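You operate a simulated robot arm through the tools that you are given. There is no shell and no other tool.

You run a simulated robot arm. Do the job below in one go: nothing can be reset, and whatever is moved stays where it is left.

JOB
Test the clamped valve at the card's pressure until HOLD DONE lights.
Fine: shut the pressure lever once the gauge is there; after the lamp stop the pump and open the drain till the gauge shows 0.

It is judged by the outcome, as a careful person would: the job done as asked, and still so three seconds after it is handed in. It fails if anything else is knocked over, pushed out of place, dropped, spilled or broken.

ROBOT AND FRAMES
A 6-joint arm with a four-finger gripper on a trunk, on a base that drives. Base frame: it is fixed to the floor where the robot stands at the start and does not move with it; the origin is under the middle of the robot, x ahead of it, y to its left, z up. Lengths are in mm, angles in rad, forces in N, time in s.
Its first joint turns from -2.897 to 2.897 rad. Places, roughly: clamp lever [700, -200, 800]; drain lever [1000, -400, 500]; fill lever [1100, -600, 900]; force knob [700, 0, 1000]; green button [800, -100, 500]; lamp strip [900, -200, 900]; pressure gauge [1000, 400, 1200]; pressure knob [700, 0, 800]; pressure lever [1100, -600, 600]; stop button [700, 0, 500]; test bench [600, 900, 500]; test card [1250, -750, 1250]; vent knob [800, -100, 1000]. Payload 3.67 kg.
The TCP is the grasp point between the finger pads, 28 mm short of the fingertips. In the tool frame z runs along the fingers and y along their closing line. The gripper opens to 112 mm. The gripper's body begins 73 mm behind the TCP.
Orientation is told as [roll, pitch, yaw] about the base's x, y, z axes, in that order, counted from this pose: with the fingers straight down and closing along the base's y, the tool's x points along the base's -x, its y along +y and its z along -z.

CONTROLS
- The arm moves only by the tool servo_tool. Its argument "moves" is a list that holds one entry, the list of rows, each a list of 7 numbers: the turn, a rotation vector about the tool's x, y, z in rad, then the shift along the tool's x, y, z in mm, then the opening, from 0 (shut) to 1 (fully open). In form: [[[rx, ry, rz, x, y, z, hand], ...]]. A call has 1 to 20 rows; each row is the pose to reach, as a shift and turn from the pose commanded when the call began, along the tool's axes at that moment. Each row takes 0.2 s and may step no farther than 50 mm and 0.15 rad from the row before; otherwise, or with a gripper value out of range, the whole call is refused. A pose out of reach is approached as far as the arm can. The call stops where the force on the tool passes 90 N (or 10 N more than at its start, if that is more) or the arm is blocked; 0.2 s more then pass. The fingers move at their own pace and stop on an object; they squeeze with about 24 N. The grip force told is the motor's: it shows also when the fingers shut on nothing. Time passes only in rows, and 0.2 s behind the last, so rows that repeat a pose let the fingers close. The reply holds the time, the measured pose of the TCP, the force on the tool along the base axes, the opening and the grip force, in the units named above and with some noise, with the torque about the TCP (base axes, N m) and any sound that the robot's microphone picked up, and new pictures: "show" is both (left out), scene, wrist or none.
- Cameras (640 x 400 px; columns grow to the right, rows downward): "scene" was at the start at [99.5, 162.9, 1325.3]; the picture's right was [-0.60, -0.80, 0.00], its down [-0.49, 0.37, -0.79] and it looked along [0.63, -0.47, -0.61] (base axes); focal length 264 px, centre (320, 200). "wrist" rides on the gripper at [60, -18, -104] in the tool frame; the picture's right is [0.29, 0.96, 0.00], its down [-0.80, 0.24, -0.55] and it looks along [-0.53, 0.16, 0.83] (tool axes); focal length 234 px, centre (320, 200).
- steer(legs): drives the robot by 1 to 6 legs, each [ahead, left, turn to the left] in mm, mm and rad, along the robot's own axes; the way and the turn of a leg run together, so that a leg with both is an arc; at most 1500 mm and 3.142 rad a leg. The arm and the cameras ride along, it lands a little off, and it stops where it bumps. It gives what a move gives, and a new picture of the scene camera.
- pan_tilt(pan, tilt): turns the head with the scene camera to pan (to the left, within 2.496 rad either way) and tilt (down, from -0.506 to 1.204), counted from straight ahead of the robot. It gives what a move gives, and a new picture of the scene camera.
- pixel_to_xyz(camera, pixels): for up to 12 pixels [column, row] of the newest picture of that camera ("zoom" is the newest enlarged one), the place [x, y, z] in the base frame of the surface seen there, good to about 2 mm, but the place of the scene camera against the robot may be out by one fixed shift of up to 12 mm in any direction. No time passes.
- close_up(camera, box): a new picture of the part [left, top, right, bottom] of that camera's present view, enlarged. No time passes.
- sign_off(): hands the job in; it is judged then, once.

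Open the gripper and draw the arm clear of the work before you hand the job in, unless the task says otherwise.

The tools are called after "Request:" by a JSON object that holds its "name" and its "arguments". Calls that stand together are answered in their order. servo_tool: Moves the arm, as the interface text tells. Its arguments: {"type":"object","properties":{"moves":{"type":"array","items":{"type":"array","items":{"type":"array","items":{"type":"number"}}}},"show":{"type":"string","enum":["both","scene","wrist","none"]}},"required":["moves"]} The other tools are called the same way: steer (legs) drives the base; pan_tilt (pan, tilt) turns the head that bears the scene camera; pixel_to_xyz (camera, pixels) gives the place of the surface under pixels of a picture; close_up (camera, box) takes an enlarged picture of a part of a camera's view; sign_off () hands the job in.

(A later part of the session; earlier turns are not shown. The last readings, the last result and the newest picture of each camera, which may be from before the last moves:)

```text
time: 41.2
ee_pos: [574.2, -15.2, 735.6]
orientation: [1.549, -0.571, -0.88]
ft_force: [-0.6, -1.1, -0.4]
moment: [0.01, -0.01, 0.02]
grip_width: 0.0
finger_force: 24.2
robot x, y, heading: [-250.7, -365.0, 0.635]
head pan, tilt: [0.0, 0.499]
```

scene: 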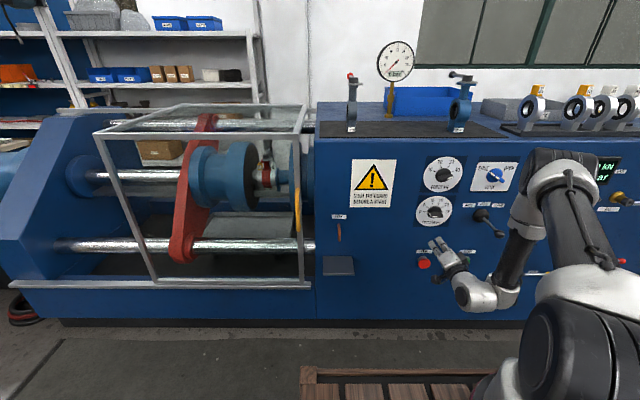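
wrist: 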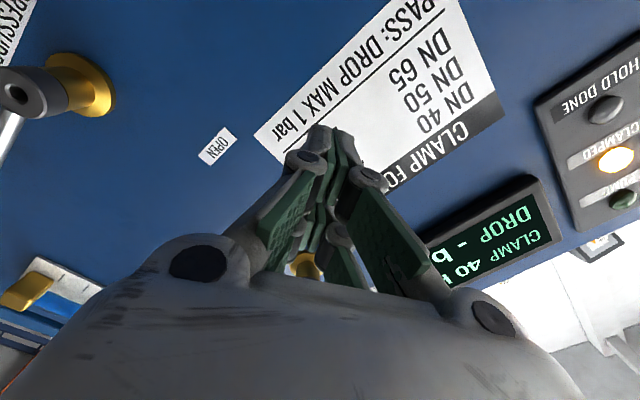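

The robot is now left of the knobs (knob at (436,210) in view). I roll the hand so the fingers close vertically, and raise it in front of the pressure knob, staying ~100 mm away from it.

Request:
{"name": "servo_tool", "arguments": {"moves": [[[0, 0, 0.11, -14, 6, -1, 0.2], [0, 0, 0.22, -28, 12, -1, 0.4], [0, 0, 0.34, -42, 19, -2, 0.5], [0, 0, 0.46, -56, 25, -3, 0.5], [0, 0, 0.57, -70, 31, -3, 0.5], [0, 0, 0.57, -70, 31, -3, 0.5]]]}}

Request:
{"name": "pan_tilt", "arguments": {"pan": -0.25, "tilt": 0.5}}

```text
time: 42.6
ee_pos: [599.3, -48.0, 800.1]
orientation: [1.552, 0.002, -0.892]
ft_force: [0.0, 0.3, 0.3]
moment: [0.01, 0.05, -0.02]
grip_width: 56.0
finger_force: 0.1
robot x, y, heading: [-252.7, -363.6, 0.639]
head pan, tilt: [0.0, 0.499]
```

scene: 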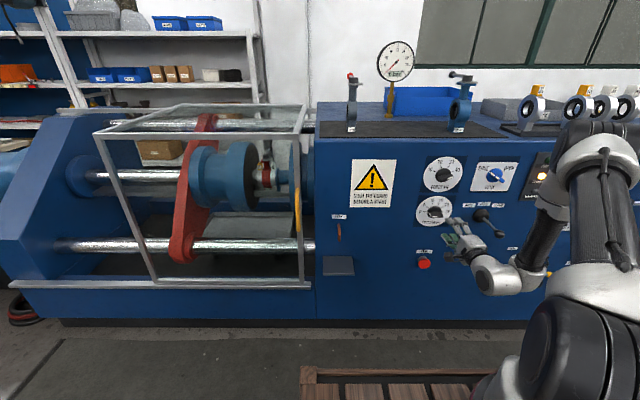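
wrist: 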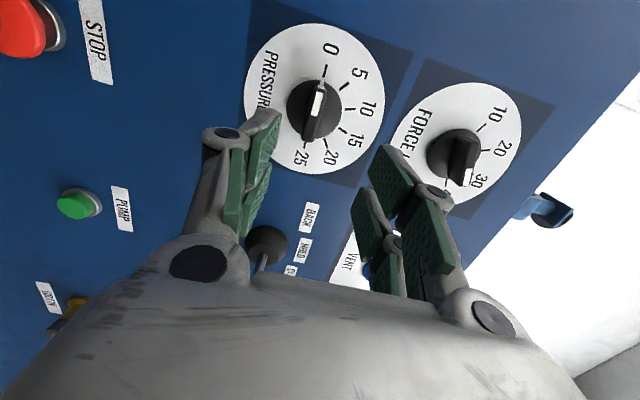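

```text
time: 43.4
ee_pos: [601.2, -47.5, 800.2]
orientation: [1.551, 0.0, -0.892]
ft_force: [0.0, -0.2, -0.1]
moment: [0.0, -0.02, 0.01]
grip_width: 55.9
finger_force: 0.1
robot x, y, heading: [-250.8, -363.0, 0.64]
head pan, tilt: [-0.25, 0.499]
```

scene: 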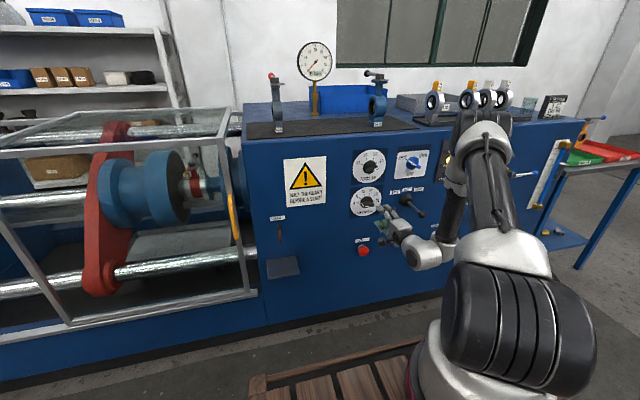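

The wrist view shows the pressure knob's pointer at 0 (picture rotated by 90°). I zoom in and measure it.

Request:
{"name": "close_up", "arguments": {"camera": "wrist", "box": [230, 10, 400, 190]}}

Request:
{"name": "pixel_to_xyz", "arguments": {"camera": "wrist", "pixels": [[318, 88], [316, 100], [312, 120], [308, 134], [300, 100], [335, 105], [318, 105], [290, 108], [345, 108], [270, 60], [360, 60], [380, 90]]}}

```text
2.22 times, centred on (315, 100) of wrist
```

zoom: 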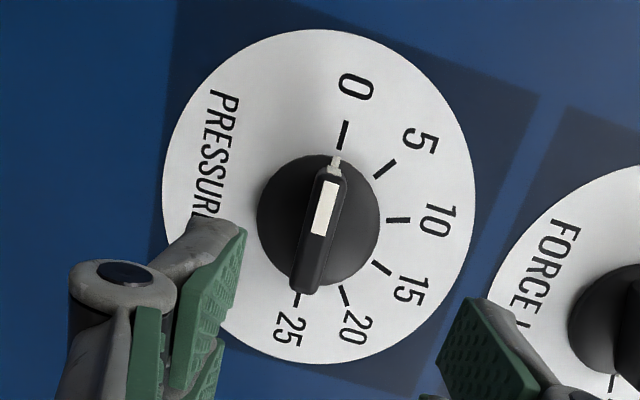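

```text
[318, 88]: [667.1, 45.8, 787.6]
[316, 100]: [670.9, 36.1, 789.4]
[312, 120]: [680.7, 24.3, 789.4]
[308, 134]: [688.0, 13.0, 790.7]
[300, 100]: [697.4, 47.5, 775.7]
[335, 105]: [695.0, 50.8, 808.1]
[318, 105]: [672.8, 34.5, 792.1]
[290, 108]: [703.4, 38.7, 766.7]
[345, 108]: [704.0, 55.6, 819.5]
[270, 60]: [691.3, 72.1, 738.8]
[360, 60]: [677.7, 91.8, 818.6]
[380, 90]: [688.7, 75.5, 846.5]
```

I query the 0 and 25 tick marks and the dial edge, to find the knob's axis.

Request:
{"name": "pixel_to_xyz", "arguments": {"camera": "zoom", "pixels": [[343, 136], [297, 300], [385, 168], [398, 220], [381, 269], [345, 297], [172, 180], [466, 210], [322, 40], [325, 205], [320, 240], [315, 285]]}}

Request:
{"name": "servo_tool", "arguments": {"moves": [[[0, 0, 0, 0, 0, 0, 0.5]]], "show": "none"}}

```text
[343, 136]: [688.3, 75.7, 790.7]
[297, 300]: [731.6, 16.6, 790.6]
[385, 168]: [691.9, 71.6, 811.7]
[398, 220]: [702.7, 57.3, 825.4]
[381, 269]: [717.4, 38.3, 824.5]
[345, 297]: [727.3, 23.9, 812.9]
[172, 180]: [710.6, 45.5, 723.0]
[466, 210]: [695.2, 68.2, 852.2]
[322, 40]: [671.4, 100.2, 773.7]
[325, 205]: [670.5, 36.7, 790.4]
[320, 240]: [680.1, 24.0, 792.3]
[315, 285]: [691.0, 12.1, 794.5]
```

```text
time: 43.8
ee_pos: [600.0, -48.7, 799.5]
orientation: [1.552, 0.0, -0.892]
ft_force: [-1.0, -0.3, -0.6]
moment: [0.03, -0.01, 0.01]
grip_width: 56.0
finger_force: 0.0
robot x, y, heading: [-252.5, -366.5, 0.636]
head pan, tilt: [-0.25, 0.499]
```

Knob axis is at n≈599.6 (dial), t≈383, z≈790.6; the bar's front is at n≈563 and stands 27 mm off the disc. I correct the small yaw/pitch error and line the TCP up with the axis, moving closer.

Request:
{"name": "servo_tool", "arguments": {"moves": [[[-0.01, -0.023, 0, 5, -5, 10, 0.5], [-0.019, -0.046, 0, 11, -9.2, 20, 0.5], [-0.019, -0.046, 0, 11, -9.2, 40, 0.5], [-0.019, -0.046, 0, 11, -9.2, 40, 0.5]]], "show": "wrist"}}

```text
time: 44.8
ee_pos: [624.6, -15.1, 790.3]
orientation: [1.571, 0.001, -0.939]
ft_force: [-0.2, -0.6, -0.1]
moment: [0.05, 0.0, -0.02]
grip_width: 56.0
finger_force: 0.1
robot x, y, heading: [-259.0, -363.8, 0.636]
head pan, tilt: [-0.25, 0.499]
```

wrist: 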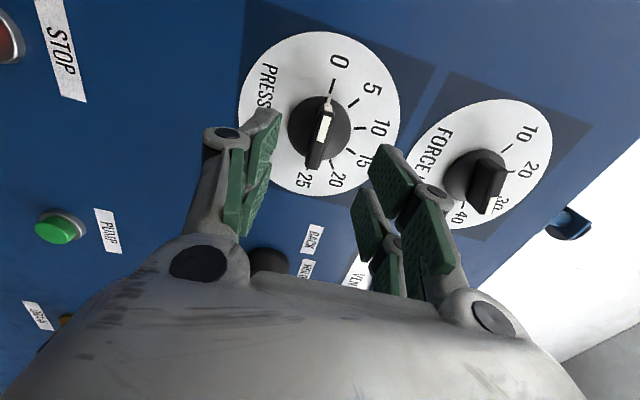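

Aligned: TCP at n≈494, t≈382, z≈790, with the tool square to the panel. I advance 60 mm so the fingers straddle the bar, then check before closing.

Request:
{"name": "servo_tool", "arguments": {"moves": [[[0, 0, 0, -1, 0, 15, 0.5], [0, 0, 0, -1, 0.3, 30, 0.5], [0, 0, 0, -1, 0.3, 45, 0.5], [0, 0, 0, -1, 0.3, 58, 0.5], [0, 0, 0, -1, 0.3, 58, 0.5]]], "show": "both"}}

```text
time: 46.0
ee_pos: [672.8, 17.7, 789.5]
orientation: [1.569, 0.0, -0.939]
ft_force: [-0.1, 0.9, -0.2]
moment: [0.01, 0.0, 0.01]
grip_width: 56.3
finger_force: 0.1
robot x, y, heading: [-254.5, -364.7, 0.637]
head pan, tilt: [-0.25, 0.499]
```

scene: 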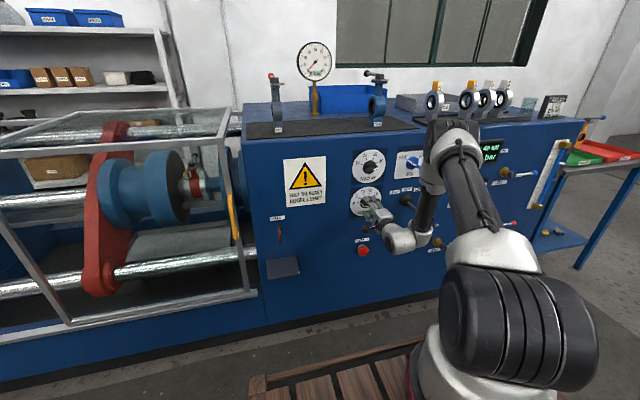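
wrist: 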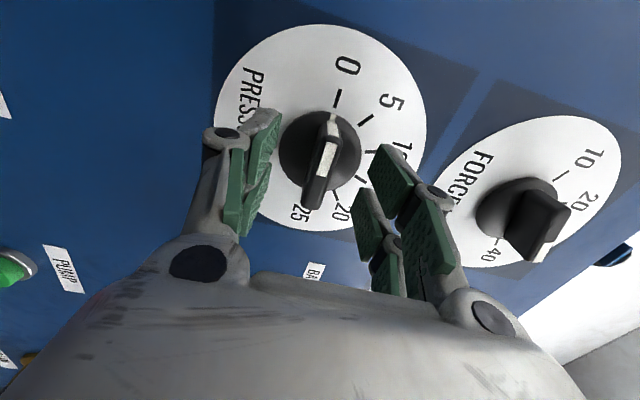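

Request:
{"name": "pixel_to_xyz", "arguments": {"camera": "wrist", "pixels": [[331, 128], [325, 160], [315, 195], [262, 125], [272, 115], [383, 152], [378, 175], [245, 190], [338, 100], [300, 212]]}}

```text
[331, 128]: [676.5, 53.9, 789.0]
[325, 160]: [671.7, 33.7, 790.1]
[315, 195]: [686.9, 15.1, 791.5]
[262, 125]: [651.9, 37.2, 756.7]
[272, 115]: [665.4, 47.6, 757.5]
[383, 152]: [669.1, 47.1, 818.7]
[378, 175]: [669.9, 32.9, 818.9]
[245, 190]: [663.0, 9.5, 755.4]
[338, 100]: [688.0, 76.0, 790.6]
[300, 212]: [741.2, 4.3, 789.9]
```

The finger surfaces measured look wider than expected, so I zoom in on the wrist view to understand the finger shape before closing.

Request:
{"name": "close_up", "arguments": {"camera": "wrist", "box": [180, 80, 480, 320]}}

Request:
{"name": "close_up", "arguments": {"camera": "scene", "box": [330, 160, 450, 270]}}

Request:
{"name": "pixel_to_xyz", "arguments": {"camera": "wrist", "pixels": [[395, 150], [410, 175], [375, 160], [360, 195], [375, 215], [390, 235], [440, 215], [265, 165], [235, 200], [258, 200], [420, 235], [372, 240]]}}

```text
1.67 times, centred on (330, 200) of wrist
```

zoom: 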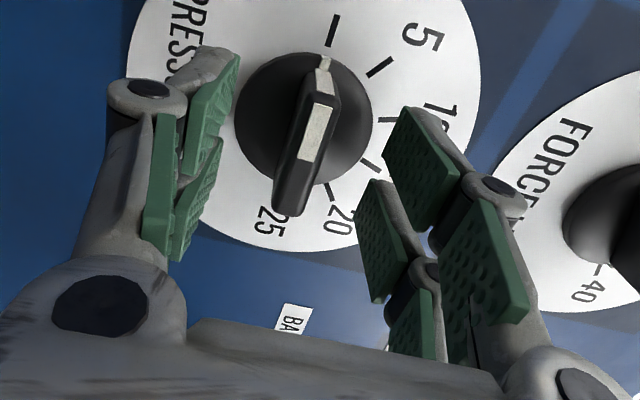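

```text
3.64 times, centred on (390, 215) of scene
```

zoom: 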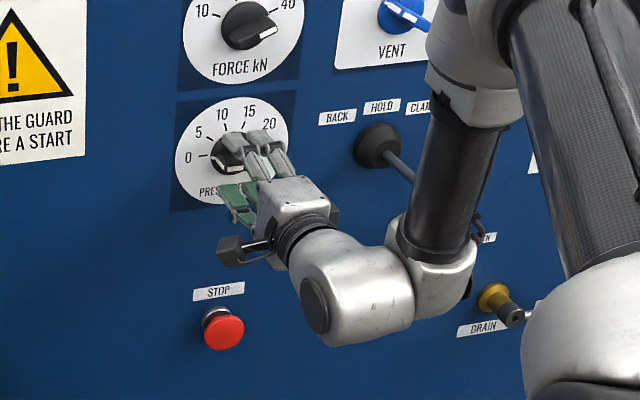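

```text
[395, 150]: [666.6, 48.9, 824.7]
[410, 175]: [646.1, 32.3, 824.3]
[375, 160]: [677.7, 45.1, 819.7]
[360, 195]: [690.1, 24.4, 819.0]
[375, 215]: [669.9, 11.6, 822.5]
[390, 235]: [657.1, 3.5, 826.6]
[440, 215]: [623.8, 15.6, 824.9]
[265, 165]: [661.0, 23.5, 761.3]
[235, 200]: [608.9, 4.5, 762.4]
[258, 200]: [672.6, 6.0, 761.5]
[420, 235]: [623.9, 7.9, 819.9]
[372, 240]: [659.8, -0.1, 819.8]
```

Each finger is a pair of prongs around the TCP; the bar lies between them. I close the gripper on the bar.

Request:
{"name": "servo_tool", "arguments": {"moves": [[[0, 0, 0, 0, 0, 0, 0.1], [0, 0, 0, 0, 0, 0, 0.0], [0, 0, 0, 0, 0, 0, 0.0]]], "show": "wrist"}}

```text
time: 46.8
ee_pos: [670.6, 18.5, 788.5]
orientation: [1.569, 0.0, -0.936]
ft_force: [-0.3, 0.6, -2.0]
moment: [-0.01, 0.05, -0.28]
grip_width: 13.0
finger_force: 44.9
robot x, y, heading: [-253.6, -366.1, 0.643]
head pan, tilt: [-0.25, 0.499]
```

wrist: 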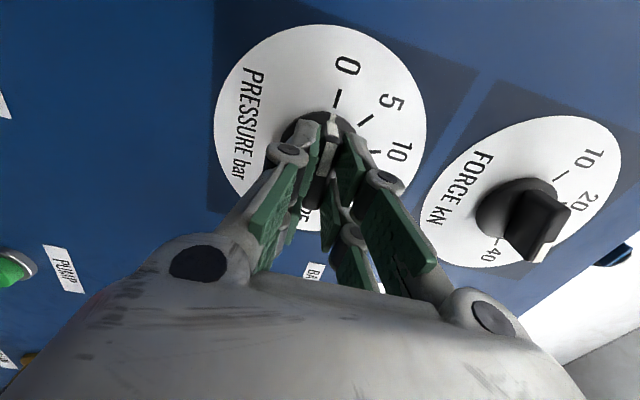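

The bar is held (13 mm). I turn it clockwise in a first portion (0.6 rad) and watch the force and the pointer.

Request:
{"name": "servo_tool", "arguments": {"moves": [[[0, 0, 0.12, 0, 0, 0, 0], [0, 0, 0.24, 0, 0, 0, 0], [0, 0, 0.36, 0, 0, 0, 0], [0, 0, 0.48, 0, 0, 0, 0], [0, 0, 0.6, 0, 0, 0, 0]]], "show": "wrist"}}

```text
time: 48.0
ee_pos: [671.4, 17.8, 790.7]
orientation: [1.568, 0.604, -0.938]
ft_force: [2.8, 2.9, -4.0]
moment: [0.43, -0.43, 1.02]
grip_width: 13.0
finger_force: 45.2
robot x, y, heading: [-254.7, -362.6, 0.641]
head pan, tilt: [-0.25, 0.499]
```

wrist: 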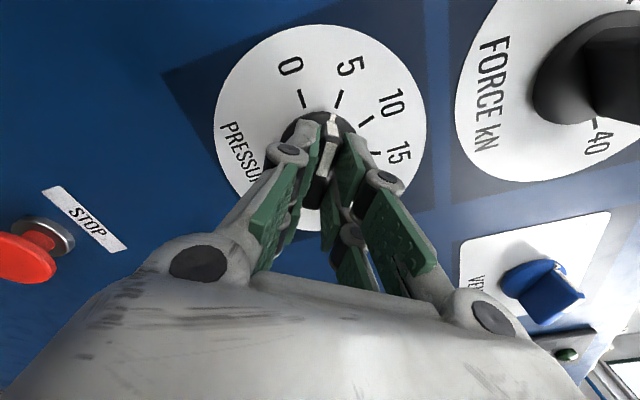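

The pointer follows and is now near 5 with low torque. I continue turning by another 1.26 rad.

Request:
{"name": "servo_tool", "arguments": {"moves": [[[0, 0, 0.14, 0, 0, 0, 0], [0, 0, 0.28, 0, 0, 0, 0], [0, 0, 0.42, 0, 0, 0, 0], [0, 0, 0.56, 0, 0, 0, 0], [0, 0, 0.7, 0, 0, 0, 0], [0, 0, 0.84, 0, 0, 0, 0], [0, 0, 0.98, 0, 0, 0, 0], [0, 0, 1.12, 0, 0, 0, 0], [0, 0, 1.26, 0, 0, 0, 0]]], "show": "wrist"}}

```text
time: 50.0
ee_pos: [671.2, 19.0, 789.6]
orientation: [-1.565, 1.281, 2.209]
ft_force: [-5.2, -2.0, -5.1]
moment: [0.71, -0.89, -0.32]
grip_width: 13.2
finger_force: 45.5
robot x, y, heading: [-252.5, -362.2, 0.639]
head pan, tilt: [-0.25, 0.499]
```

wrist: 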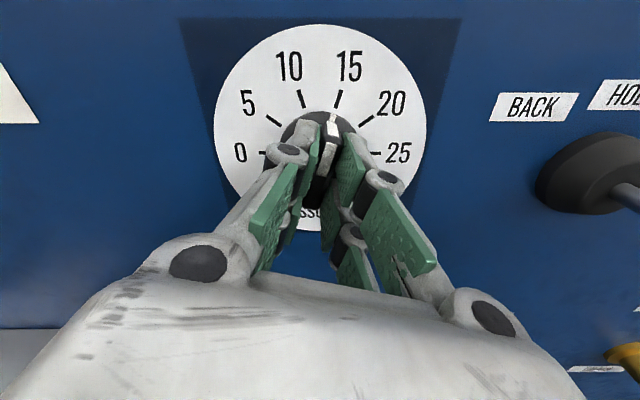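

Pointer is at about 15. I continue the remaining 1.28 rad to reach 25.

Request:
{"name": "servo_tool", "arguments": {"moves": [[[0, 0, 0.14, 0, 0, 0, 0], [0, 0, 0.28, 0, 0, 0, 0], [0, 0, 0.42, 0, 0, 0, 0], [0, 0, 0.56, 0, 0, 0, 0], [0, 0, 0.7, 0, 0, 0, 0], [0, 0, 0.84, 0, 0, 0, 0], [0, 0, 0.98, 0, 0, 0, 0], [0, 0, 1.12, 0, 0, 0, 0], [0, 0, 1.22, 0, 0, 0, 0]]], "show": "wrist"}}

Request:
{"name": "close_up", "arguments": {"camera": "wrist", "box": [200, 20, 440, 220]}}

```text
time: 52.0
ee_pos: [672.0, 18.9, 790.5]
orientation: [-1.57, 0.061, 2.204]
ft_force: [2.6, 2.0, -4.1]
moment: [-0.03, 0.17, 1.16]
grip_width: 12.9
finger_force: 45.1
robot x, y, heading: [-251.0, -367.2, 0.635]
head pan, tilt: [-0.25, 0.499]
```

wrist: 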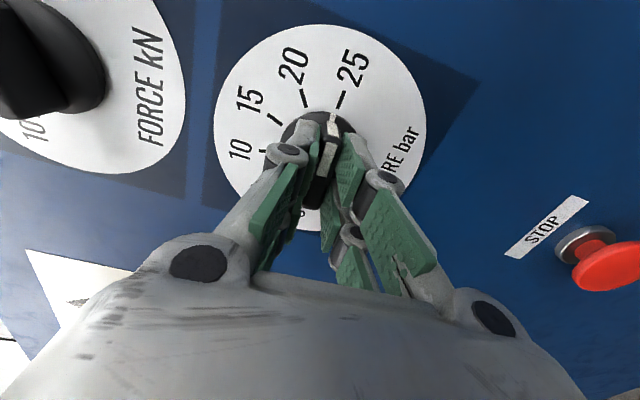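

```text
2.00 times, centred on (320, 120) of wrist
```

zoom: 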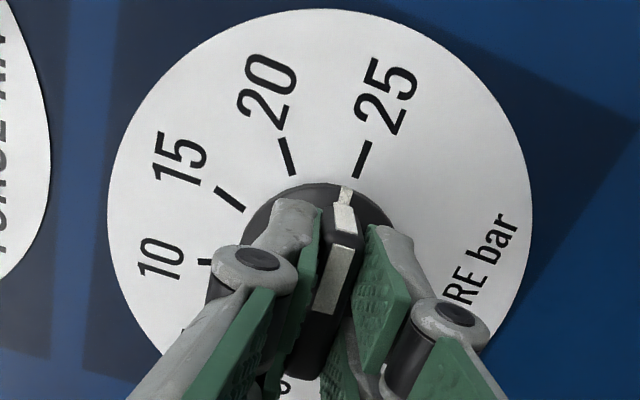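

The pointer is just short of the 25 tick (0.06 rad remaining). I turn the final bit.

Request:
{"name": "servo_tool", "arguments": {"moves": [[[0, 0, 0.03, 0, 0, 0, 0], [0, 0, 0.061, 0, 0, 0, 0], [0, 0, 0.061, 0, 0, 0, 0]]], "show": "wrist"}}

Request:
{"name": "close_up", "arguments": {"camera": "wrist", "box": [200, 20, 440, 220]}}

```text
time: 52.8
ee_pos: [670.4, 17.8, 789.6]
orientation: [-1.571, -0.001, 2.203]
ft_force: [4.7, 2.6, -2.8]
moment: [-0.08, 0.07, 0.91]
grip_width: 13.5
finger_force: 45.0
robot x, y, heading: [-253.2, -365.7, 0.64]
head pan, tilt: [-0.25, 0.499]
```

wrist: 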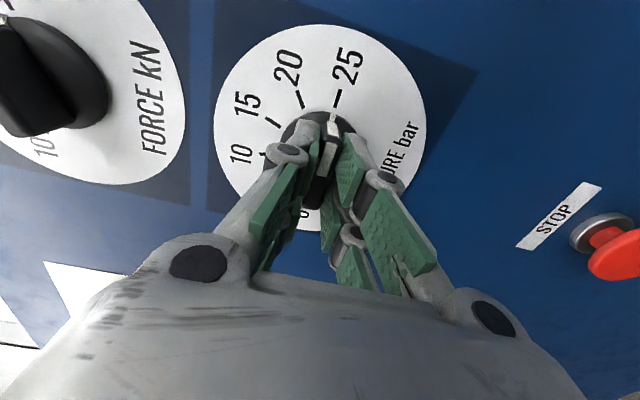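

```text
2.00 times, centred on (320, 120) of wrist
```

zoom: 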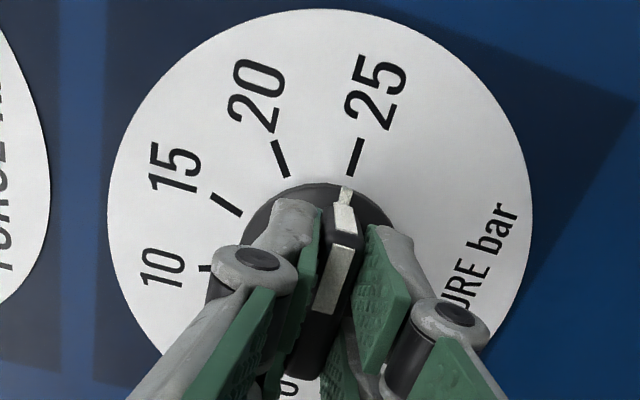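

The pointer now aligns with 25 (turned exactly 180°). I open the gripper and back straight off the knob.

Request:
{"name": "servo_tool", "arguments": {"moves": [[[0, 0, 0, 0, 0, 0, 0.3], [0, 0, 0, 0, 0, 0, 0.5], [0, 0, 0, 0, 0, 0, 0.5], [0, 0, 0, 0, 0, -20, 0.5], [0, 0, 0, 0, 0, -40, 0.5], [0, 0, 0, 0, 0, -60, 0.5], [0, 0, 0, 0, 0, -80, 0.5], [0, 0, 0, 0, 0, -100, 0.5], [0, 0, 0, 0, 0, -100, 0.5]]]}}

Request:
{"name": "close_up", "arguments": {"camera": "wrist", "box": [200, 20, 440, 220]}}

Request:
{"name": "close_up", "arguments": {"camera": "scene", "box": [330, 140, 450, 250]}}

```text
time: 54.8
ee_pos: [590.8, -42.3, 790.8]
orientation: [-1.571, 0.002, 2.205]
ft_force: [-0.2, -0.3, -0.6]
moment: [0.04, -0.03, -0.02]
grip_width: 56.2
finger_force: 0.0
robot x, y, heading: [-251.5, -364.2, 0.642]
head pan, tilt: [-0.25, 0.499]
```

scene: 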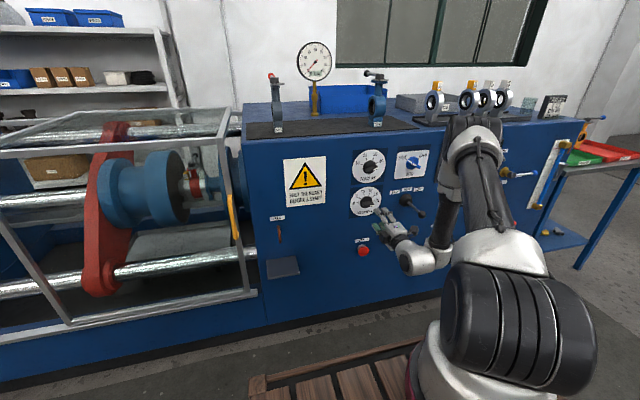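
wrist: 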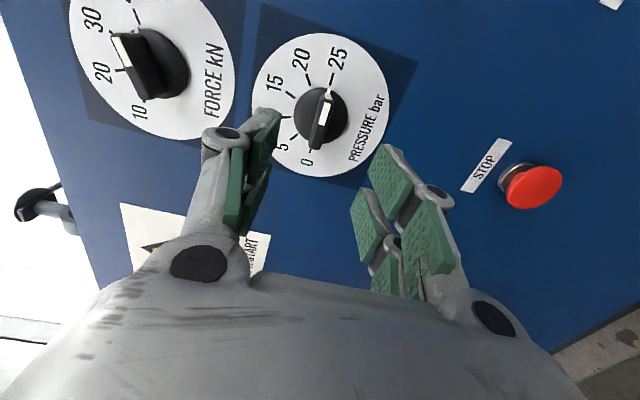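

```text
2.00 times, centred on (320, 120) of wrist
```

zoom: 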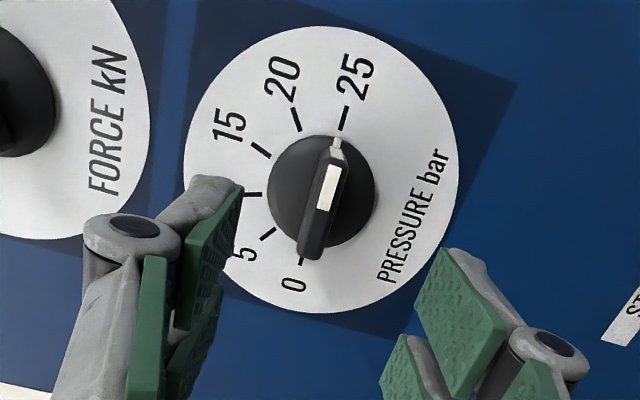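

```text
3.64 times, centred on (390, 195) of scene
```

zoom: 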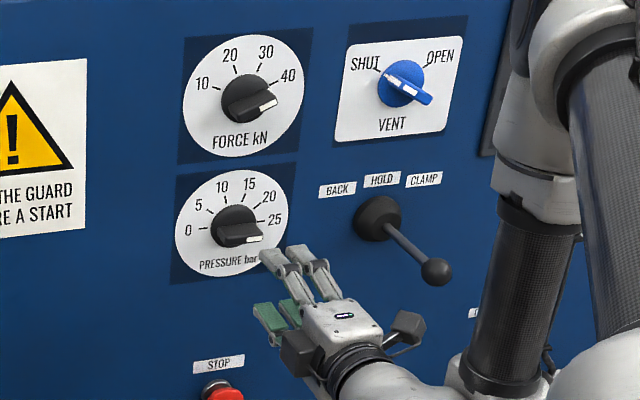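

The knob reads 25. Next is the PUMP button; I measure the stop button with the wrist camera and compare with the scene camera to learn the scene shift.

Request:
{"name": "pixel_to_xyz", "arguments": {"camera": "wrist", "pixels": [[535, 188], [515, 183], [540, 175], [550, 195], [525, 200], [480, 170], [440, 120]]}}

Request:
{"name": "pixel_to_xyz", "arguments": {"camera": "scene", "pixels": [[364, 252], [360, 250], [367, 254], [366, 201], [420, 209], [405, 199]]}}

Request:
{"name": "close_up", "arguments": {"camera": "scene", "box": [340, 180, 480, 290]}}

```text
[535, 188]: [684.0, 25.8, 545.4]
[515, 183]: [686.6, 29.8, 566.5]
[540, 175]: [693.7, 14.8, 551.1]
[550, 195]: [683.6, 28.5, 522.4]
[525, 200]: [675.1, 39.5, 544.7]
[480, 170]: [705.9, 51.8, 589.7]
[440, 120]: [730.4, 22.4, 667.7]
```

```text
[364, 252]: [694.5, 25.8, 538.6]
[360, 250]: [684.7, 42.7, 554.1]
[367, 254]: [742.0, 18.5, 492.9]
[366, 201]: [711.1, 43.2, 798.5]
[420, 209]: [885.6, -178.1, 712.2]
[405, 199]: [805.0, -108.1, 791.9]
```

```text
3.64 times, centred on (410, 235) of scene
```

zoom: 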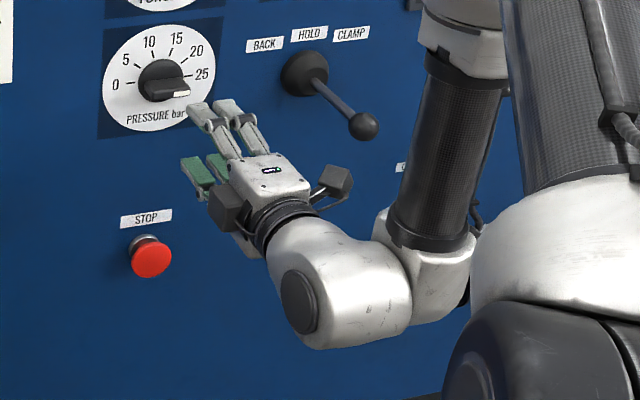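

Wrist-based: stop button front at n≈567, t≈384, z≈545, so the scene camera is off by about (+9,+10) in n,t. I check where the forearm is before moving near the clamp lever.

Request:
{"name": "pixel_to_xyz", "arguments": {"camera": "zoom", "pixels": [[430, 100], [400, 180], [460, 60], [340, 270], [300, 300], [250, 200], [363, 125], [315, 80], [430, 240]]}}

```text
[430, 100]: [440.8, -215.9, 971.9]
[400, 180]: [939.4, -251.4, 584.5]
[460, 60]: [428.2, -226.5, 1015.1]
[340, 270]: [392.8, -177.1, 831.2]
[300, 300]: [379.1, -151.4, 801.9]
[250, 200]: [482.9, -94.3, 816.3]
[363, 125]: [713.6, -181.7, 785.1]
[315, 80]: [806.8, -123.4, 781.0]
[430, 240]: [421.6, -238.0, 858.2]
```

The forearm sits ~200 mm behind the TCP, clear of the clamp lever ball (n≈445+). I close the fingers, go down to button height, then right to in front of the PUMP button, well off the panel.

Request:
{"name": "servo_tool", "arguments": {"moves": [[[0, 0, 0, 0, 30, -8, 0.3], [0, 0, 0, 0, 70, -15, 0], [0, 0, 0, 0, 110, -15, 0], [0, 0, 0, 0, 150, -15, 0], [0, 0, 0, 0, 190, -15, 0], [0, 0, 0, 0, 225, -15, 0], [0, 0, 0, 20, 244, -15, 0], [0, 0, 0, 60, 244, -15, 0], [0, 0, 0, 100, 244, -15, 0], [0, 0, 0, 140, 244, -15, 0], [0, 0, 0, 170, 244, -15, 0], [0, 0, 0, 184, 244, -15, 0], [0, 0, 0, 184, 244, -15, 0]]]}}

```text
time: 57.6
ee_pos: [687.7, -199.1, 546.1]
orientation: [-1.573, 0.003, 2.203]
ft_force: [-0.3, -1.2, 0.0]
moment: [0.04, 0.01, -0.01]
grip_width: 0.0
finger_force: 24.3
robot x, y, heading: [-253.4, -362.2, 0.644]
head pan, tilt: [-0.25, 0.499]
```

scene: 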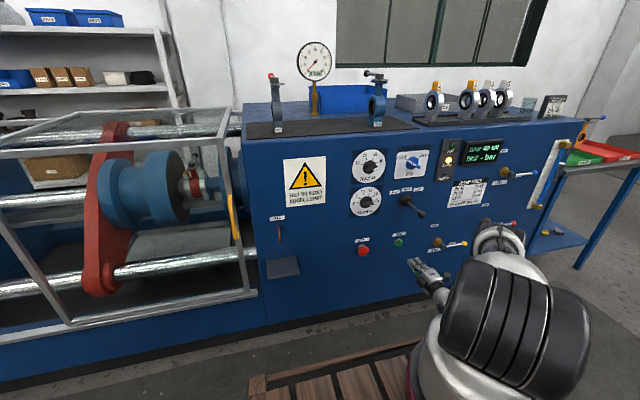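
wrist: 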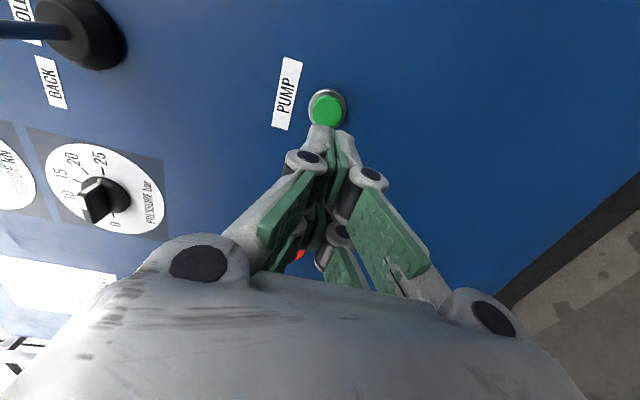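

The PUMP button is right ahead at (327,108) in the wrist view. I measure its place.

Request:
{"name": "pixel_to_xyz", "arguments": {"camera": "wrist", "pixels": [[327, 108], [320, 104], [334, 104], [327, 98], [327, 116], [322, 112], [345, 95], [325, 145], [345, 150]]}}

Request:
{"name": "close_up", "arguments": {"camera": "wrist", "box": [250, 50, 410, 200]}}

```text
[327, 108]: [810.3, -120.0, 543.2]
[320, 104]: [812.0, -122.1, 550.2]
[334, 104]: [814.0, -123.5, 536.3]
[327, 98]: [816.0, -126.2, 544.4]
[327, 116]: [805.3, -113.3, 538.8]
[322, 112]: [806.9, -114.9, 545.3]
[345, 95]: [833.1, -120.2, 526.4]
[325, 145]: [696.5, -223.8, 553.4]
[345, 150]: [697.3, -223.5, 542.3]
```

```text
2.67 times, centred on (330, 125) of wrist
```

zoom: 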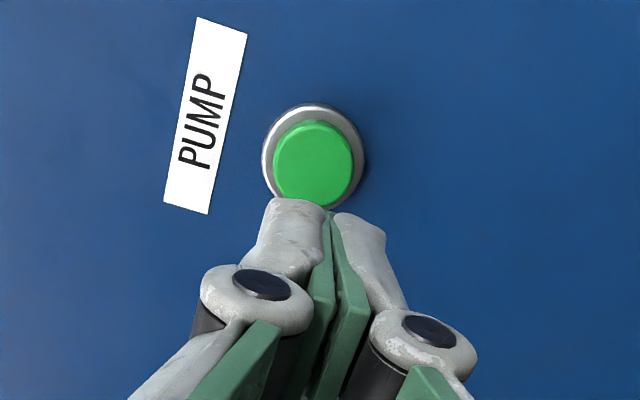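

The button's centre is at about n≈582, t≈575, z≈543. I check the arm's elbow clearance to the clamp and drain levers before pressing.

Request:
{"name": "close_up", "arguments": {"camera": "scene", "box": [380, 170, 600, 340]}}

Request:
{"name": "pixel_to_xyz", "arguments": {"camera": "scene", "pixels": [[500, 225], [490, 240], [515, 240], [500, 250], [435, 285], [440, 300], [420, 265], [480, 230], [520, 260]]}}

```text
2.35 times, centred on (490, 255) of scene
```

zoom: 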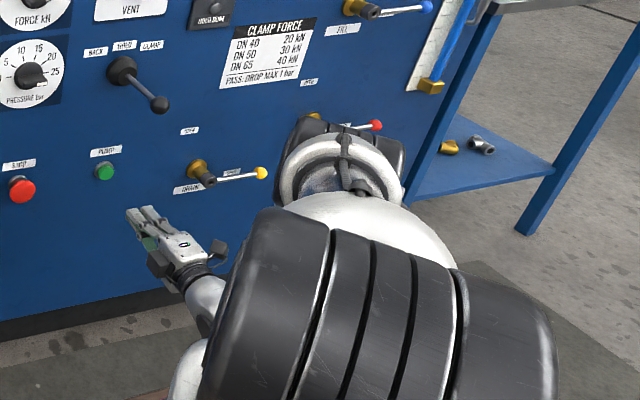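

```text
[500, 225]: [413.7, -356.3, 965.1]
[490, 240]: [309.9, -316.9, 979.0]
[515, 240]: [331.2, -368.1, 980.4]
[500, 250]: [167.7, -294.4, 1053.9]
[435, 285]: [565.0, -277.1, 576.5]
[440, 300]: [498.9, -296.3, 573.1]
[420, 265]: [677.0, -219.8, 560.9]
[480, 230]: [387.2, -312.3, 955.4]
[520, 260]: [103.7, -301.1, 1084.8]
```

The elbow is at n≈120–150, far from the panel. I advance to just short of the button.

Request:
{"name": "servo_tool", "arguments": {"moves": [[[0, 0, 0, -1, 1, 25, 0], [0, 0, 0, -2, 2, 50, 0], [0, 0, 0, -2.5, 3, 75, 0], [0, 0, 0, -2.5, 3, 95, 0], [0, 0, 0, -2.5, 3, 110, 0], [0, 0, 0, -2.5, 3, 110, 0]]]}}

```text
time: 59.0
ee_pos: [772.5, -130.9, 542.9]
orientation: [-1.568, 0.0, 2.203]
ft_force: [1.0, -0.1, -0.3]
moment: [-0.01, -0.01, 0.01]
grip_width: 0.0
finger_force: 24.2
robot x, y, heading: [-250.2, -364.5, 0.639]
head pan, tilt: [-0.25, 0.499]
```

scene: 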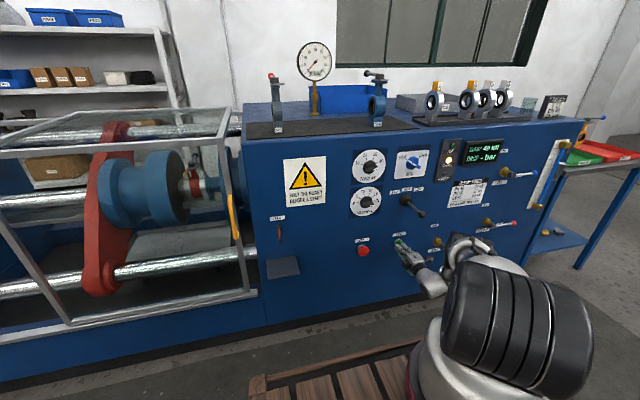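
wrist: 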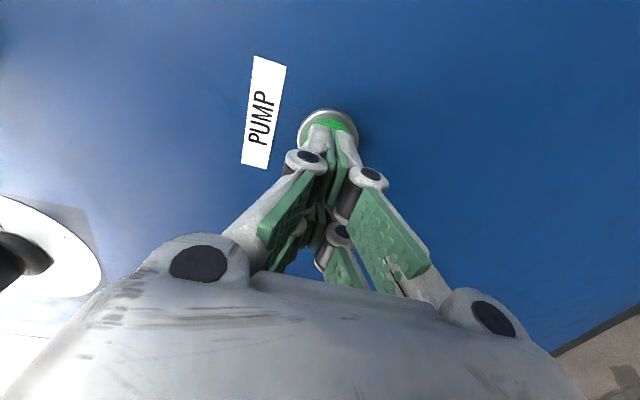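

The tips are ~9 mm from the button. I press in small steps and retract in the same call.

Request:
{"name": "servo_tool", "arguments": {"moves": [[[0, 0, 0, 0, 0, 6, 0], [0, 0, 0, 0, 0, 10, 0], [0, 0, 0, 0, 0, 13, 0], [0, 0, 0, 0, 0, 16, 0], [0, 0, 0, 0, 0, 18, 0], [0, 0, 0, 0, 0, 5, 0], [0, 0, 0, 0, 0, -20, 0], [0, 0, 0, 0, 0, -20, 0]]]}}

Request:
{"name": "close_up", "arguments": {"camera": "scene", "box": [420, 130, 560, 260]}}

Request:
{"name": "close_up", "arguments": {"camera": "scene", "box": [280, 30, 350, 100]}}

```text
time: 60.8
ee_pos: [758.3, -142.7, 543.2]
orientation: [-1.57, 0.002, 2.204]
ft_force: [-0.7, -0.4, 0.1]
moment: [0.01, -0.03, 0.02]
grip_width: 0.5
finger_force: 35.6
robot x, y, heading: [-252.6, -366.2, 0.638]
head pan, tilt: [-0.25, 0.499]
heard: click
```

scene: 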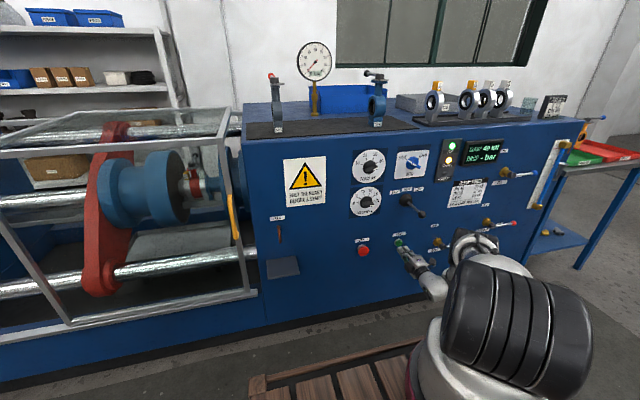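
wrist: 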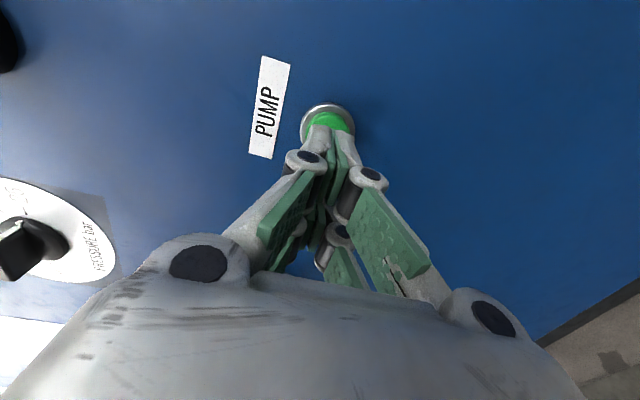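

```text
3.08 times, centred on (490, 195) of scene
```

zoom: 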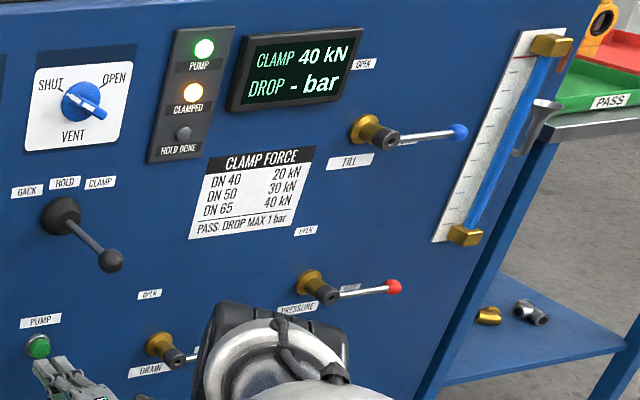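

```text
5.71 times, centred on (315, 65) of scene
```

zoom: 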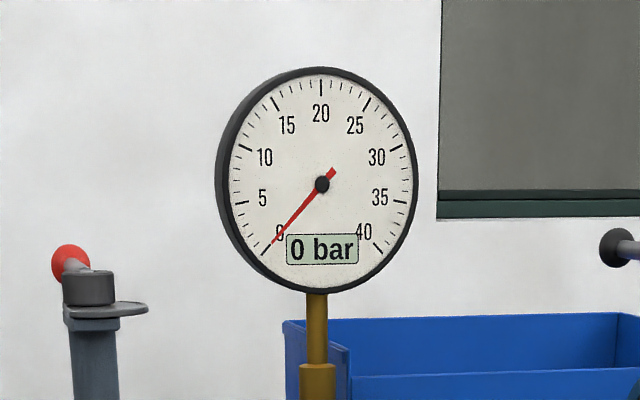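

PUMP lamp is lit green; the gauge is still 0 since the pressure lever is shut. I retract 100 mm and then slide the robot right to work on the pressure lever.

Request:
{"name": "servo_tool", "arguments": {"moves": [[[0, 0, 0, 0, 0, -30, 0], [0, 0, 0, 0, 0, -60, 0], [0, 0, 0, 0, 0, -90, 0.2], [0, 0, 0, 0, 0, -110, 0.5], [0, 0, 0, 0, 0, -110, 0.5]]], "show": "none"}}

Request:
{"name": "steer", "arguments": {"legs": [[0, -434, 0]]}}

```text
time: 62.0
ee_pos: [670.1, -209.5, 544.0]
orientation: [-1.57, 0.002, 2.201]
ft_force: [-0.1, 1.0, -0.4]
moment: [-0.02, -0.03, -0.02]
grip_width: 56.1
finger_force: 0.1
robot x, y, heading: [-251.5, -362.7, 0.637]
head pan, tilt: [-0.25, 0.499]
```

```text
time: 64.7
ee_pos: [926.3, -555.3, 543.9]
orientation: [-1.573, 0.0, 2.204]
ft_force: [0.1, -0.3, 1.1]
moment: [-0.03, 0.01, 0.04]
grip_width: 56.0
finger_force: 0.0
robot x, y, heading: [6.4, -710.8, 0.641]
head pan, tilt: [-0.25, 0.499]
```

scene: 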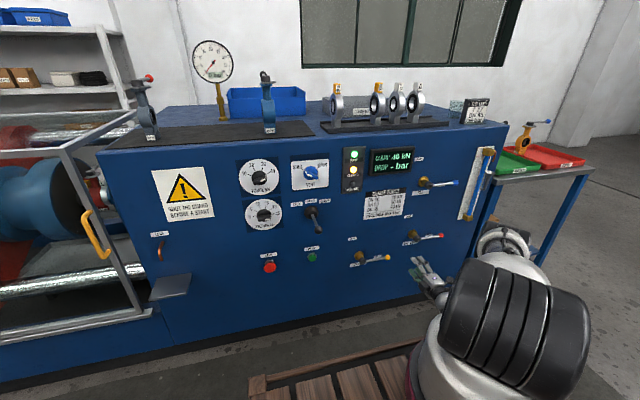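

The gauge and lamps are well in view from here. I shift the hand to stand in front of the pressure lever's rod (t≈1120, z≈590) and look with the wrist camera.

Request:
{"name": "servo_tool", "arguments": {"moves": [[[0, 0, 0, 30, -12, 0, 0.5], [0, 0, 0, 65, -25, 0, 0.5], [0, 0, 0, 100, -37, 0, 0.5], [0, 0, 0, 126, -47, 0, 0.5], [0, 0, 0, 126, -47, 0, 0.5]]]}}

```text
time: 65.9
ee_pos: [1001.5, -657.5, 590.7]
orientation: [-1.572, 0.0, 2.205]
ft_force: [0.3, 0.7, 0.5]
moment: [0.0, -0.04, 0.03]
grip_width: 56.0
finger_force: 0.1
robot x, y, heading: [2.1, -708.0, 0.642]
head pan, tilt: [-0.25, 0.499]
```

scene: 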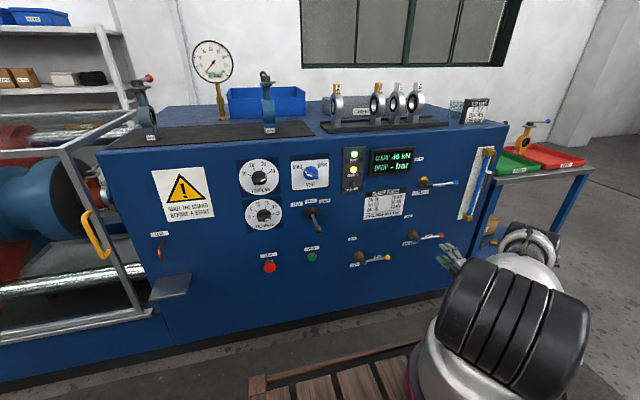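
wrist: 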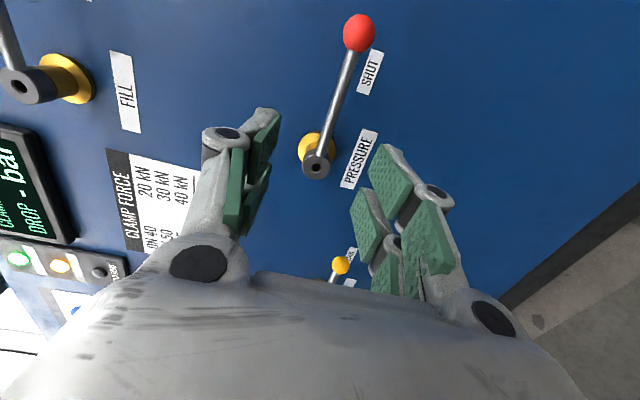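

The pressure lever is in full view: hub at (317,165), ball at (360,32). I measure it.

Request:
{"name": "pixel_to_xyz", "arguments": {"camera": "wrist", "pixels": [[317, 167], [324, 152], [330, 132], [336, 108], [342, 85], [348, 62], [360, 33], [360, 45], [303, 150], [345, 130], [338, 100], [400, 100]]}}

Request:
{"name": "close_up", "arguments": {"camera": "wrist", "box": [260, 0, 440, 200]}}

```text
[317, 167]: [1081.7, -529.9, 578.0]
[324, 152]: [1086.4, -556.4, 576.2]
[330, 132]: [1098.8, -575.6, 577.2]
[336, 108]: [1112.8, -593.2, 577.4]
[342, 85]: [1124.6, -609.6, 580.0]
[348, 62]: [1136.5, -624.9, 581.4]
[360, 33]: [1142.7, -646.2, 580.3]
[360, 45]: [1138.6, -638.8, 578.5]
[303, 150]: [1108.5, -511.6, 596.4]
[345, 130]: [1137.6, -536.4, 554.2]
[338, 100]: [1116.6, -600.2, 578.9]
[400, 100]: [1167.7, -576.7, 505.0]
```

```text
2.00 times, centred on (350, 100) of wrist
```

zoom: 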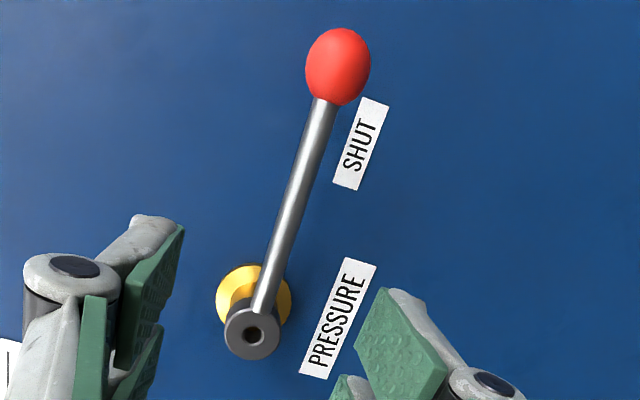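

Lever axis: t≈1067, z≈578; the rod's centre line is at n≈551, ball at t≈1191. I align with the rod at about 62 mm from the axis and advance so the fingers straddle it.

Request:
{"name": "servo_tool", "arguments": {"moves": [[[0, 0, 0, 3, 6, 15, 0.5], [0, 0, 0, 6, 12.7, 40, 0.5], [0, 0, 0, 6, 12.7, 70, 0.5], [0, 0, 0, 6, 12.7, 95, 0.5], [0, 0, 0, 6, 12.7, 115, 0.5], [0, 0, 0, 6, 12.7, 134, 0.5], [0, 0, 0, 6, 12.7, 134, 0.5]]]}}

```text
time: 67.5
ee_pos: [1113.5, -581.9, 603.7]
orientation: [-1.566, 0.0, 2.206]
ft_force: [-0.8, -1.1, -5.8]
moment: [-0.16, -0.06, 0.06]
grip_width: 58.5
finger_force: 2.5
out of reach, approached as far as the arm can: row 5, 6, 7
robot x, y, heading: [4.4, -713.3, 0.636]
head pan, tilt: [-0.25, 0.499]
```

scene: 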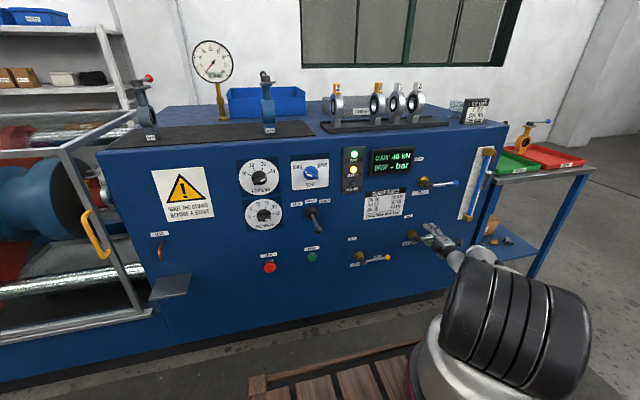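
wrist: 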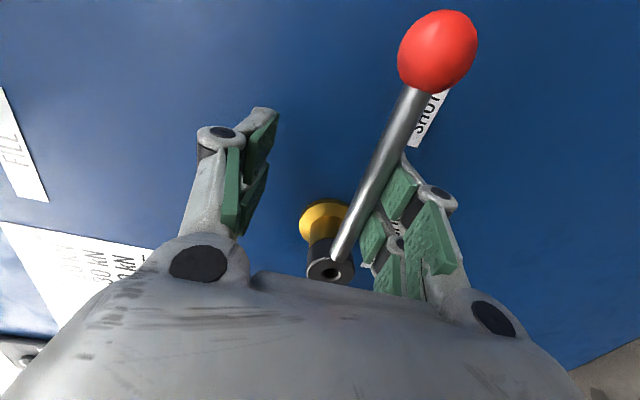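

The arm ran out of reach (it came 25 mm too high, the lower finger lightly touching the rod). I lift a little and back straight off, then I'll bring the base closer.

Request:
{"name": "servo_tool", "arguments": {"moves": [[[0, 0, 0, 0, -2, -15, 0.5], [0, 0, 0, 0, -2, -40, 0.5], [0, 0, 0, 0, -2, -75, 0.5], [0, 0, 0, 0, -2, -115, 0.5], [0, 0, 0, 0, -2, -155, 0.5], [0, 0, 0, 0, -2, -180, 0.5], [0, 0, 0, 0, -2, -180, 0.5]]], "show": "wrist"}}

Request:
{"name": "close_up", "arguments": {"camera": "scene", "box": [330, 130, 510, 290]}}

```text
time: 69.1
ee_pos: [968.4, -689.1, 606.4]
orientation: [-1.572, 0.003, 2.205]
ft_force: [-0.1, -0.6, 0.1]
moment: [-0.01, -0.04, -0.01]
grip_width: 55.9
finger_force: 0.1
robot x, y, heading: [7.9, -718.0, 0.639]
head pan, tilt: [-0.25, 0.499]
```

wrist: 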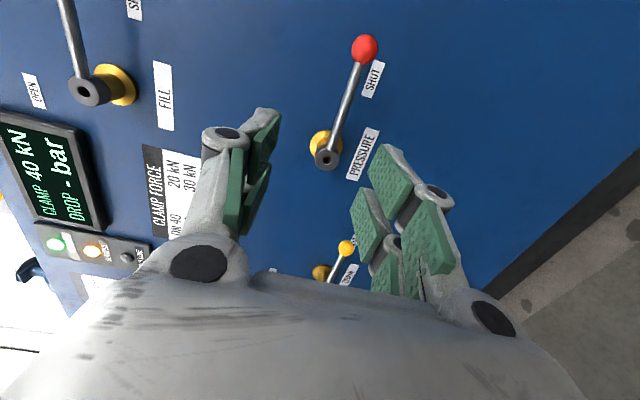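

```text
2.50 times, centred on (420, 210) of scene
```

zoom: 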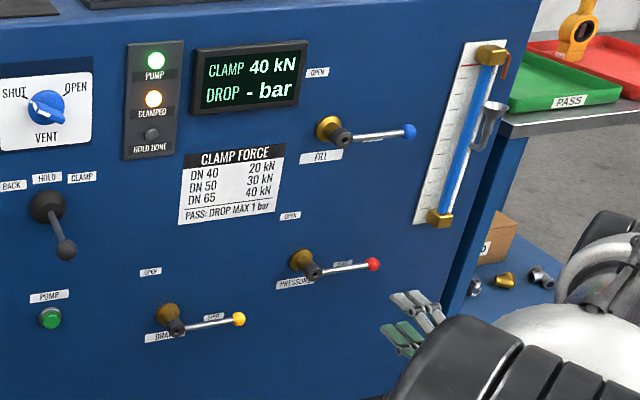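

The lever is untouched and the pump still runs. I retract a bit more and drive forward 130 mm and slightly right.

Request:
{"name": "servo_tool", "arguments": {"moves": [[[0, 0, 0, -10, 0, -30, 0.5], [0, 0, 0, -30, 0, -60, 0.5], [0, 0, 0, -30, 0, -80, 0.5], [0, 0, 0, -30, 0, -80, 0.5]]], "show": "none"}}

Request:
{"name": "steer", "arguments": {"legs": [[130, -25, 0]]}}

Request:
{"name": "servo_tool", "arguments": {"moves": [[[0, 0, 0, 0, 10, 0, 0.5], [0, 0, 0, 0, 20, 0, 0.5], [0, 0, 0, 0, 26, 0, 0.5], [0, 0, 0, 0, 26, 0, 0.5]]], "show": "both"}}

```text
time: 70.1
ee_pos: [886.4, -714.0, 605.4]
orientation: [-1.57, 0.002, 2.204]
ft_force: [0.7, -0.5, 0.0]
moment: [-0.02, 0.01, -0.02]
grip_width: 56.2
finger_force: 0.1
robot x, y, heading: [9.0, -712.6, 0.638]
head pan, tilt: [-0.25, 0.499]
```

```text
time: 71.3
ee_pos: [1005.3, -656.0, 606.7]
orientation: [-1.571, -0.001, 2.205]
ft_force: [-0.1, 0.2, 0.3]
moment: [0.0, 0.04, 0.03]
grip_width: 56.2
finger_force: 0.2
robot x, y, heading: [125.4, -659.1, 0.639]
head pan, tilt: [-0.25, 0.499]
```

scene: 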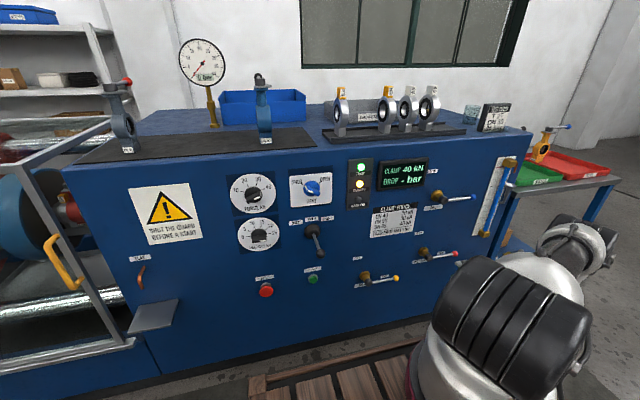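

```text
time: 72.3
ee_pos: [1005.6, -656.1, 580.9]
orientation: [-1.572, 0.0, 2.204]
ft_force: [-0.4, -0.6, -0.2]
moment: [-0.02, 0.01, -0.02]
grip_width: 56.2
finger_force: 0.0
robot x, y, heading: [123.5, -657.6, 0.637]
head pan, tilt: [-0.25, 0.499]
```

scene: 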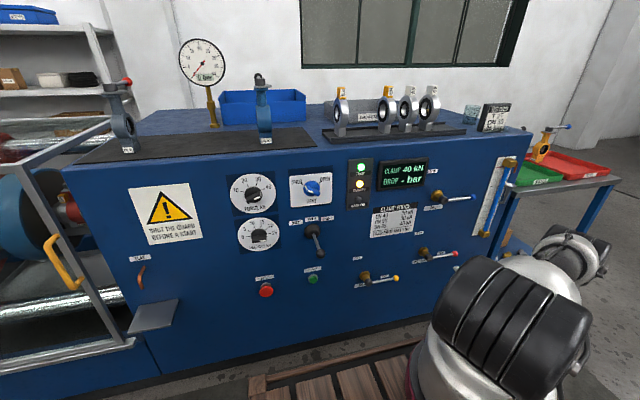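
wrist: 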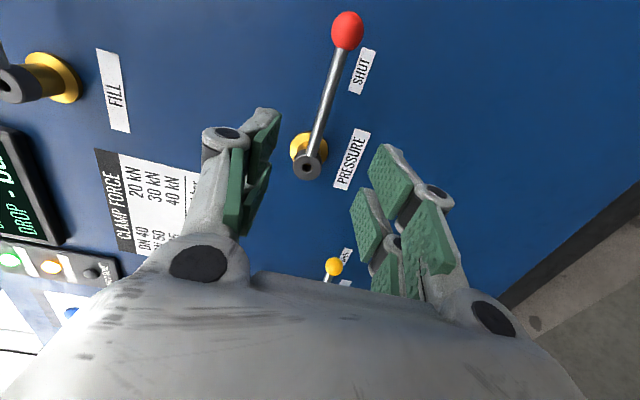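

Now reach is fine: TCP at n≈422, t≈1124, z≈581. I re-measure the lever after the drive.

Request:
{"name": "pixel_to_xyz", "arguments": {"camera": "wrist", "pixels": [[308, 170], [315, 145], [320, 125], [325, 105], [330, 85], [337, 60], [347, 32], [347, 20], [292, 150], [350, 155], [375, 100]]}}

```text
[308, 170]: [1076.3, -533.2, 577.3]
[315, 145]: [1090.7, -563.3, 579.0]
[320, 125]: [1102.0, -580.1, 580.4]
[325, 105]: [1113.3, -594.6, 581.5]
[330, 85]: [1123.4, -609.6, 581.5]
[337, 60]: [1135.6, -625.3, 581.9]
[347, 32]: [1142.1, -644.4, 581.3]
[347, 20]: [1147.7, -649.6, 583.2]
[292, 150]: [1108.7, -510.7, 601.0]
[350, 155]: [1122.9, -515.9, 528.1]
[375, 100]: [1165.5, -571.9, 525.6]
```

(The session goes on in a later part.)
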